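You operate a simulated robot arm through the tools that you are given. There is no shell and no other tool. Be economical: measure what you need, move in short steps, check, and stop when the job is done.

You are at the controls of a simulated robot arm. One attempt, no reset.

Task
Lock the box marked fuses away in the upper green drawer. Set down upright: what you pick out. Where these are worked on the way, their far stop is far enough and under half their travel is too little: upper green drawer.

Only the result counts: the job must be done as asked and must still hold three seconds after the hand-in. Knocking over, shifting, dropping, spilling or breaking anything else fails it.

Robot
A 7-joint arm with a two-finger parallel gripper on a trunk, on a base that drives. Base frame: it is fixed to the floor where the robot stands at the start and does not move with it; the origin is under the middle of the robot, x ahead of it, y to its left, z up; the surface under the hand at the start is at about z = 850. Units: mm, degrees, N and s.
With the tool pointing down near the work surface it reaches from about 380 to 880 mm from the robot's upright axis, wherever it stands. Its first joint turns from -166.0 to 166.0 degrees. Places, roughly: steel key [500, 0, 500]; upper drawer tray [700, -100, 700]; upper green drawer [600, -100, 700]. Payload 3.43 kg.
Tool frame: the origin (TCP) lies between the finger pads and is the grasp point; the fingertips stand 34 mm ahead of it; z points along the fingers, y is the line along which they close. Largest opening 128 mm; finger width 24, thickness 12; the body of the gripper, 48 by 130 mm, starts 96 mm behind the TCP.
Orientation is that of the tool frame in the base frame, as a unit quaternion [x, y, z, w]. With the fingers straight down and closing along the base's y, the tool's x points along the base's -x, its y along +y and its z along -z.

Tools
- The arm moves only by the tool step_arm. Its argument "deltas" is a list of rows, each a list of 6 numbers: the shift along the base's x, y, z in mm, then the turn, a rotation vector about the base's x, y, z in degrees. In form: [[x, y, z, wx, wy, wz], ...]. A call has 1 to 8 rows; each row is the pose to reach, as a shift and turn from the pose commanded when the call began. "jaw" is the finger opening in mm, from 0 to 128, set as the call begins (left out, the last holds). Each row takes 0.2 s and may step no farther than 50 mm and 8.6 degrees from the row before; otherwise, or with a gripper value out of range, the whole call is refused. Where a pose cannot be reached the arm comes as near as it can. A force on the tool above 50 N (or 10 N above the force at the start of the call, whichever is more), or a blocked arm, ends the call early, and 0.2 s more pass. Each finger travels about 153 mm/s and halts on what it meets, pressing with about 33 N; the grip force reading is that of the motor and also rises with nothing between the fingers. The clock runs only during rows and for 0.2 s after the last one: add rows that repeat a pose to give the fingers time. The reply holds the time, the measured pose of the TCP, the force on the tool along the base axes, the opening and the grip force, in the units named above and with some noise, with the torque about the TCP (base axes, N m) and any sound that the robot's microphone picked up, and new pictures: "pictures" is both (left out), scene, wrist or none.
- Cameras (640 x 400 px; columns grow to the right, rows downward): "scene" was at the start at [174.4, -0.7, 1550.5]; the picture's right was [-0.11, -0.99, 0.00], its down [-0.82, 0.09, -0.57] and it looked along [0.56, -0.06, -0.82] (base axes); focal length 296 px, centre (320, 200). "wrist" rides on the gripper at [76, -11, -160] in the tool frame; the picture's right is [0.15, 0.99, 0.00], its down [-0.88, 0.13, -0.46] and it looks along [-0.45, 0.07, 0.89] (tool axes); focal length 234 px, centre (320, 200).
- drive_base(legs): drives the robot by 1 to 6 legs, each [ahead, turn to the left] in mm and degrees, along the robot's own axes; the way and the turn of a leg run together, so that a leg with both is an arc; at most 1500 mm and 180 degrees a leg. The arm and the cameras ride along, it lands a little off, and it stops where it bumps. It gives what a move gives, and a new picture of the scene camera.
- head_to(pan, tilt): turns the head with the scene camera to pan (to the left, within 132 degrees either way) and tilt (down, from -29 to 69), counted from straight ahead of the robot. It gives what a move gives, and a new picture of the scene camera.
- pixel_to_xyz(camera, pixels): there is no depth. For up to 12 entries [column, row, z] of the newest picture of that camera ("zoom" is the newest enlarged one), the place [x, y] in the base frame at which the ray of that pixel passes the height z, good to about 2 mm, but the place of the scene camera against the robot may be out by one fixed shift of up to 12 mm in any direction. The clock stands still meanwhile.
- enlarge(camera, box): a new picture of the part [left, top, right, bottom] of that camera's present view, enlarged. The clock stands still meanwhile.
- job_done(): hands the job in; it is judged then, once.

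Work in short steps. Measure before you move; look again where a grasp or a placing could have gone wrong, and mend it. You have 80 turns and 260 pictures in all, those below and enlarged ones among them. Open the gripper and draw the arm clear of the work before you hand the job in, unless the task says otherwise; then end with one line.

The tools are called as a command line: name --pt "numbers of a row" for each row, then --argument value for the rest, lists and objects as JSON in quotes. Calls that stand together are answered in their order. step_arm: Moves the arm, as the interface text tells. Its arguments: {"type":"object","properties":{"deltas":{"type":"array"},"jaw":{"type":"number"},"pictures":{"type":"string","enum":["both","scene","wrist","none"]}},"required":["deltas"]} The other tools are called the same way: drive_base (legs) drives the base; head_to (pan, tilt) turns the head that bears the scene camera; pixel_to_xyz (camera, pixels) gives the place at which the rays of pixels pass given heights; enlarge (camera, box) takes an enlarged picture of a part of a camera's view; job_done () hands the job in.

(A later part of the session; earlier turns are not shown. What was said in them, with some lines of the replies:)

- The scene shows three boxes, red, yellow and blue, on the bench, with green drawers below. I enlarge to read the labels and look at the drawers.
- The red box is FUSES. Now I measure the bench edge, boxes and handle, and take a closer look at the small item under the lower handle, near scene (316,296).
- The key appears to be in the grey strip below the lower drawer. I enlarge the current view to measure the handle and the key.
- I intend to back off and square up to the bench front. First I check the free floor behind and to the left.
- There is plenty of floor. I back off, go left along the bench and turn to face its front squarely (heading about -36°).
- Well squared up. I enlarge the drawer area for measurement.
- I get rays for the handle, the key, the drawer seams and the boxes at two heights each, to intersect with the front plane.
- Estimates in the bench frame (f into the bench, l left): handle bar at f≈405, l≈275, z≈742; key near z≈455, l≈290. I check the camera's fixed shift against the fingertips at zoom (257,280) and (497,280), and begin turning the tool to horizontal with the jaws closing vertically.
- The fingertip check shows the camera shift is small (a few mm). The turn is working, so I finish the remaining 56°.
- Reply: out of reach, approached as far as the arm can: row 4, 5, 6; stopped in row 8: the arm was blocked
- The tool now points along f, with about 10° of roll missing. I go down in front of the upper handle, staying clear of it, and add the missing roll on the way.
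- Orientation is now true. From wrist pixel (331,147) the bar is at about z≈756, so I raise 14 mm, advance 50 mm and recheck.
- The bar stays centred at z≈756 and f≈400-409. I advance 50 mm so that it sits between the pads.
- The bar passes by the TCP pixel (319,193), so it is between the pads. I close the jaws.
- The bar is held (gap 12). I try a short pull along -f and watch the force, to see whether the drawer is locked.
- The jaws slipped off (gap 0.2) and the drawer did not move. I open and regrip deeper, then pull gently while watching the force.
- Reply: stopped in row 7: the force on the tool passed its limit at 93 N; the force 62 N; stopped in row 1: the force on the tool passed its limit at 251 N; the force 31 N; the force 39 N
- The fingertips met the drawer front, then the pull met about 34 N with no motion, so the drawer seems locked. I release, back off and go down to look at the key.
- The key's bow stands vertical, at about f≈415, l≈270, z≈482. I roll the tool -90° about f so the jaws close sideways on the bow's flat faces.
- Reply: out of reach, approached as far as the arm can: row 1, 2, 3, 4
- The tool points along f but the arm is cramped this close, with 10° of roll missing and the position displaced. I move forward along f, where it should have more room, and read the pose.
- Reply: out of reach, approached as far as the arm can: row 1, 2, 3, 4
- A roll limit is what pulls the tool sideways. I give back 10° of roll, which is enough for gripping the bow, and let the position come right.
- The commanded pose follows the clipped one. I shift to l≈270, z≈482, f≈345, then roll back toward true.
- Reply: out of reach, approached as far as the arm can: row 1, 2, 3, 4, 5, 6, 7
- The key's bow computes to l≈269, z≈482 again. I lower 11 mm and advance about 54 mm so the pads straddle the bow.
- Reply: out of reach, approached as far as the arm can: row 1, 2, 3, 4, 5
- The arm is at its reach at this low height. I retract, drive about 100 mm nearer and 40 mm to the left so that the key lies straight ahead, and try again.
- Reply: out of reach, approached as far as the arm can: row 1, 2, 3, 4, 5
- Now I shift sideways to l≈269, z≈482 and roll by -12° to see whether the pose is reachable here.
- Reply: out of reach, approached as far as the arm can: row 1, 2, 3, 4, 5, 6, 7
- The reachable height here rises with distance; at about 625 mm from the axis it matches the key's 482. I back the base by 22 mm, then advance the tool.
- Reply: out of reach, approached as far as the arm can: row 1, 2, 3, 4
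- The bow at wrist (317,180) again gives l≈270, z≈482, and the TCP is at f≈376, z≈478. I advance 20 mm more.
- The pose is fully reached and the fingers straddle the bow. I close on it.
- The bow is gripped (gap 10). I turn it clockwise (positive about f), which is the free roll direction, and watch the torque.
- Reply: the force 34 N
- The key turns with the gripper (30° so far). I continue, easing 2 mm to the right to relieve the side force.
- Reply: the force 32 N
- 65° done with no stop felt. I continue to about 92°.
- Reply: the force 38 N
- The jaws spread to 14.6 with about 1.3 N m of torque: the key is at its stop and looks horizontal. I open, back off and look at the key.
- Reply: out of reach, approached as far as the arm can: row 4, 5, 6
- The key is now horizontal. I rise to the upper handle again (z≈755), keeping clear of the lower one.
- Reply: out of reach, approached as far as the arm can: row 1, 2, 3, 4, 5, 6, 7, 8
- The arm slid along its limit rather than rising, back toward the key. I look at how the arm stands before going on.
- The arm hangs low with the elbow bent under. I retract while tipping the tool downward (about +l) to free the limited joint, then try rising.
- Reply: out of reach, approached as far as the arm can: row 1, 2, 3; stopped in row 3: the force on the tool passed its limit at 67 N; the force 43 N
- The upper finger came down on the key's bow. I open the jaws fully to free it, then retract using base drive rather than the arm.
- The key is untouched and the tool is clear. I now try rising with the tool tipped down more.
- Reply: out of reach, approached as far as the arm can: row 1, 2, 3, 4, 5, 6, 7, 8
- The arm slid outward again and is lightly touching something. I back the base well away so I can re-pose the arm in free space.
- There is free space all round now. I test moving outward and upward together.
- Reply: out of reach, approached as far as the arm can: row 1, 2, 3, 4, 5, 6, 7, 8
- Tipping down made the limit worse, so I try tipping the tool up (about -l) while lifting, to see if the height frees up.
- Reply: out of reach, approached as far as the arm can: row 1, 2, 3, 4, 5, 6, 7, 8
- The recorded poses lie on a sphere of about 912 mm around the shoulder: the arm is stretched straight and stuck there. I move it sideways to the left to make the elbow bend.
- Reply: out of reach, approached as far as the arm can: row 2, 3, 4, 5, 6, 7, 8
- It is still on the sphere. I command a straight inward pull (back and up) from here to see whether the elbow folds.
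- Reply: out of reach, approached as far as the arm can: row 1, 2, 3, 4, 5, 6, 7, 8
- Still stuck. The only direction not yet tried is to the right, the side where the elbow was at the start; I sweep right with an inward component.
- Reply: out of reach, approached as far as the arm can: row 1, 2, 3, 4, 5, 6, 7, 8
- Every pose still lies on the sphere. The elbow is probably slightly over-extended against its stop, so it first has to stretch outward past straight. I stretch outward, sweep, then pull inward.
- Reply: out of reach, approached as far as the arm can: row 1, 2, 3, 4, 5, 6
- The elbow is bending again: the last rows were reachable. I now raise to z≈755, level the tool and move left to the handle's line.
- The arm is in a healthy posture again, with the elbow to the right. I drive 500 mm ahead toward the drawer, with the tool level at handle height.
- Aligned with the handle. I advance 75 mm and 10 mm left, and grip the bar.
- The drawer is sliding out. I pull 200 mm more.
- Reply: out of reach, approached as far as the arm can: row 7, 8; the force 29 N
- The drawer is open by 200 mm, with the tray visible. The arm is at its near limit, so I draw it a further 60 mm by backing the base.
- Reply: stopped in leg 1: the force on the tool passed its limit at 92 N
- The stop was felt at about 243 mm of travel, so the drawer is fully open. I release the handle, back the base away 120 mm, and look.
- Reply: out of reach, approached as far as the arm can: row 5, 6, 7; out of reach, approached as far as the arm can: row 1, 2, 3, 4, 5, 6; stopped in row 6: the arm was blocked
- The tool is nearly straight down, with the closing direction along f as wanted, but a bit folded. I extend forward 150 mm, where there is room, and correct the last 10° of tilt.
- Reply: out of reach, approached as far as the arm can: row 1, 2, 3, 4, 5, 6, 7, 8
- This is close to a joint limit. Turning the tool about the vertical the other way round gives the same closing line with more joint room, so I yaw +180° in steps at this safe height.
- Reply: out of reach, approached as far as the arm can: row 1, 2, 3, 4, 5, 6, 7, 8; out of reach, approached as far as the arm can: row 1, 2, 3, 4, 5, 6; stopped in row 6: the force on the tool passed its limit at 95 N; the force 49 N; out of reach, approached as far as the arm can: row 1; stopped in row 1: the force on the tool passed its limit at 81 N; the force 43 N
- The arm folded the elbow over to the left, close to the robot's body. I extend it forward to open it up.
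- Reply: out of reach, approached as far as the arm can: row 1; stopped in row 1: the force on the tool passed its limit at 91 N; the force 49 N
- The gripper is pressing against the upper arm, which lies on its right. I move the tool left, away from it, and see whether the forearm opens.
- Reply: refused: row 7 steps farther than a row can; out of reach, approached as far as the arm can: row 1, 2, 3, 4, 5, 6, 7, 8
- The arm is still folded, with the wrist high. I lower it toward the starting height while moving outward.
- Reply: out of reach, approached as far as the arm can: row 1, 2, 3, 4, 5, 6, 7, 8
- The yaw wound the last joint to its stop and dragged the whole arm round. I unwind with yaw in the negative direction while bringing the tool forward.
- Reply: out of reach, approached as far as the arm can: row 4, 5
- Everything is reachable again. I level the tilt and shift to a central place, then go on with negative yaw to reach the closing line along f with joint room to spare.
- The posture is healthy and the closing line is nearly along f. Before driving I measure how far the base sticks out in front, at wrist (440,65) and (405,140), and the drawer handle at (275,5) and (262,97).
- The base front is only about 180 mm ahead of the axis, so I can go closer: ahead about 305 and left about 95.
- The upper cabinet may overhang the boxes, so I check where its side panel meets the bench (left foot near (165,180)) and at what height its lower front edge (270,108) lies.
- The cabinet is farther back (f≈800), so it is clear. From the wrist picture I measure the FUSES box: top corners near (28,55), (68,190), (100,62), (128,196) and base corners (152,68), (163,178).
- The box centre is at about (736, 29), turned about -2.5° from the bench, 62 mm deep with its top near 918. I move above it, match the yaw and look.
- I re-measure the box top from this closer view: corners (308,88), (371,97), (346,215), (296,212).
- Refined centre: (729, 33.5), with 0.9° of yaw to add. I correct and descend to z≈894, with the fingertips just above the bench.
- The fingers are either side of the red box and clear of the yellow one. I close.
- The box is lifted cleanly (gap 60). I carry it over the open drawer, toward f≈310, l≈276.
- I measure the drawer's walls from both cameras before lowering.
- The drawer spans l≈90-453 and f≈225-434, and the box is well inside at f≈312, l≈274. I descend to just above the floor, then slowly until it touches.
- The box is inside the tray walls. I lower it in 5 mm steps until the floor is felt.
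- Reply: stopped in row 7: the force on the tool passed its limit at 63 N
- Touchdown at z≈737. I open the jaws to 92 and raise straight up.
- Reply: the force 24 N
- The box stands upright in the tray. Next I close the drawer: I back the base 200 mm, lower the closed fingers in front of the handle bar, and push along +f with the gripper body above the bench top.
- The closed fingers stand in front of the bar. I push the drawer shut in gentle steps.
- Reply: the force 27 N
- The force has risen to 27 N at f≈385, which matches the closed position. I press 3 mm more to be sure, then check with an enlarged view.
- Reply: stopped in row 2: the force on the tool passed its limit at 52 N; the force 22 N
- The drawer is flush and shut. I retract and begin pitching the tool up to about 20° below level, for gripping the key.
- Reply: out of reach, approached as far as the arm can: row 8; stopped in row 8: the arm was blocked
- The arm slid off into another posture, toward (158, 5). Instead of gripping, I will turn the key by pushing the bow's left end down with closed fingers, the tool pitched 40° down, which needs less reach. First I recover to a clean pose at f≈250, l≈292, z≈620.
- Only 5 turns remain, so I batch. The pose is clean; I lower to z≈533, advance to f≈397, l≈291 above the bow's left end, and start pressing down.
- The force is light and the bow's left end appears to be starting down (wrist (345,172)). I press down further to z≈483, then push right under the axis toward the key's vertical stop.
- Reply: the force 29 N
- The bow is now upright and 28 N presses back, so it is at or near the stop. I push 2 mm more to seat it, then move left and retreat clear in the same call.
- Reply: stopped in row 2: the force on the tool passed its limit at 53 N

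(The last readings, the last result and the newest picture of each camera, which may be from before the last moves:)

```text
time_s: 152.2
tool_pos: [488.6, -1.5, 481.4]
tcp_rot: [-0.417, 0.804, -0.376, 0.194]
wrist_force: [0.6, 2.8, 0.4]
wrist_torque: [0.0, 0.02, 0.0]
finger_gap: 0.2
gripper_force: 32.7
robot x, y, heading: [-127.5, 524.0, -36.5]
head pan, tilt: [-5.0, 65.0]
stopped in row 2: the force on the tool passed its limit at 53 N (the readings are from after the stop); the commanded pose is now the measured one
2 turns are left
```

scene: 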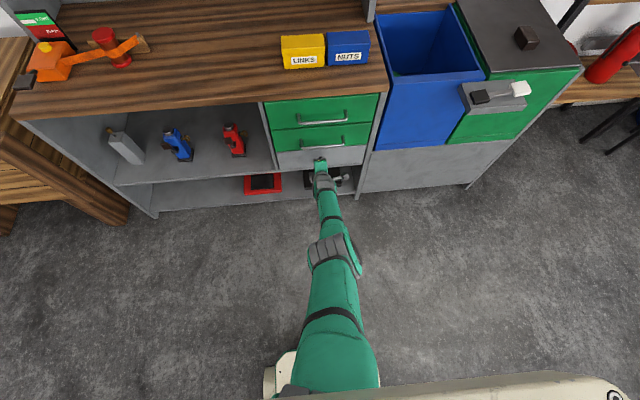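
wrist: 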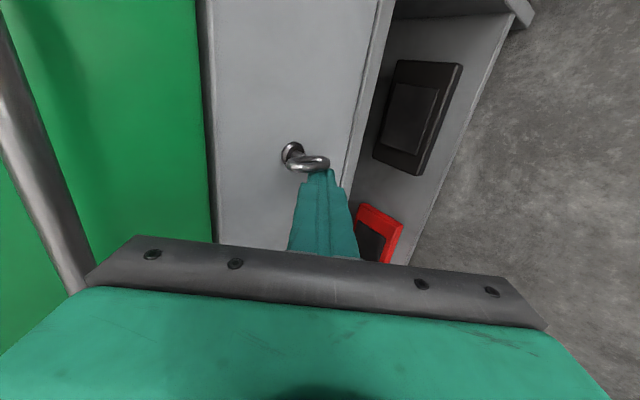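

53 N against the stop, so the key is fully turned back to its upright locked position. I ease left off the key and draw the arm clear.

step_arm --pt "3.5 4.9 0 0 0 0" --pt "-8 18 0 0 0 0" --pt "-30 34 0 0 0 0" --pt "-60 56 0 0 0 0" --pt "-92 79 0 0 0 0" --pt "-122 101 0 0 0 0" --pt "-146 118 20 0 0 0" --pt "-146 118 45 0 0 0" --jaw 10

```text
time_s: 154.0
tool_pos: [343.3, 115.6, 526.5]
tcp_rot: [-0.417, 0.804, -0.376, 0.195]
wrist_force: [0.3, 0.3, -0.3]
wrist_torque: [-0.03, 0.01, 0.0]
finger_gap: 10.1
gripper_force: 0.1
robot x, y, heading: [-124.5, 524.8, -36.6]
head pan, tilt: [-5.0, 65.0]
1 turns are left
```

scene: 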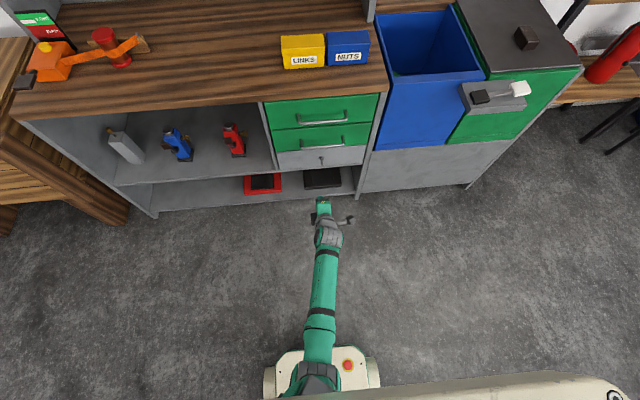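
wrist: 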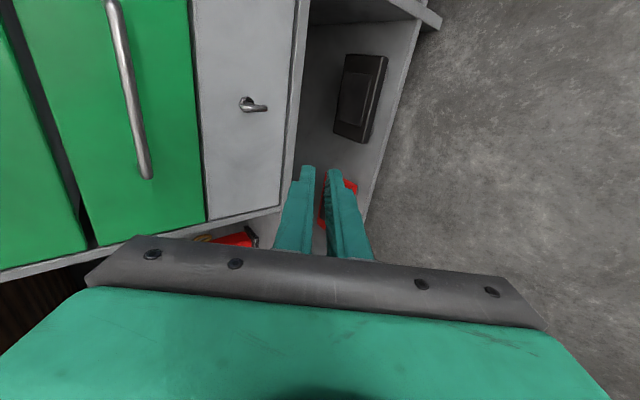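

The drawer is shut, the key stands upright as at the start and the arm is clear, so I hand the job in.

job_done

```text
The job is handed in.
```

The fuses box stands upright in the upper green drawer, which is shut, and the key is turned back to its starting upright position. I didn't pull the drawer afterwards to test that the lock holds.
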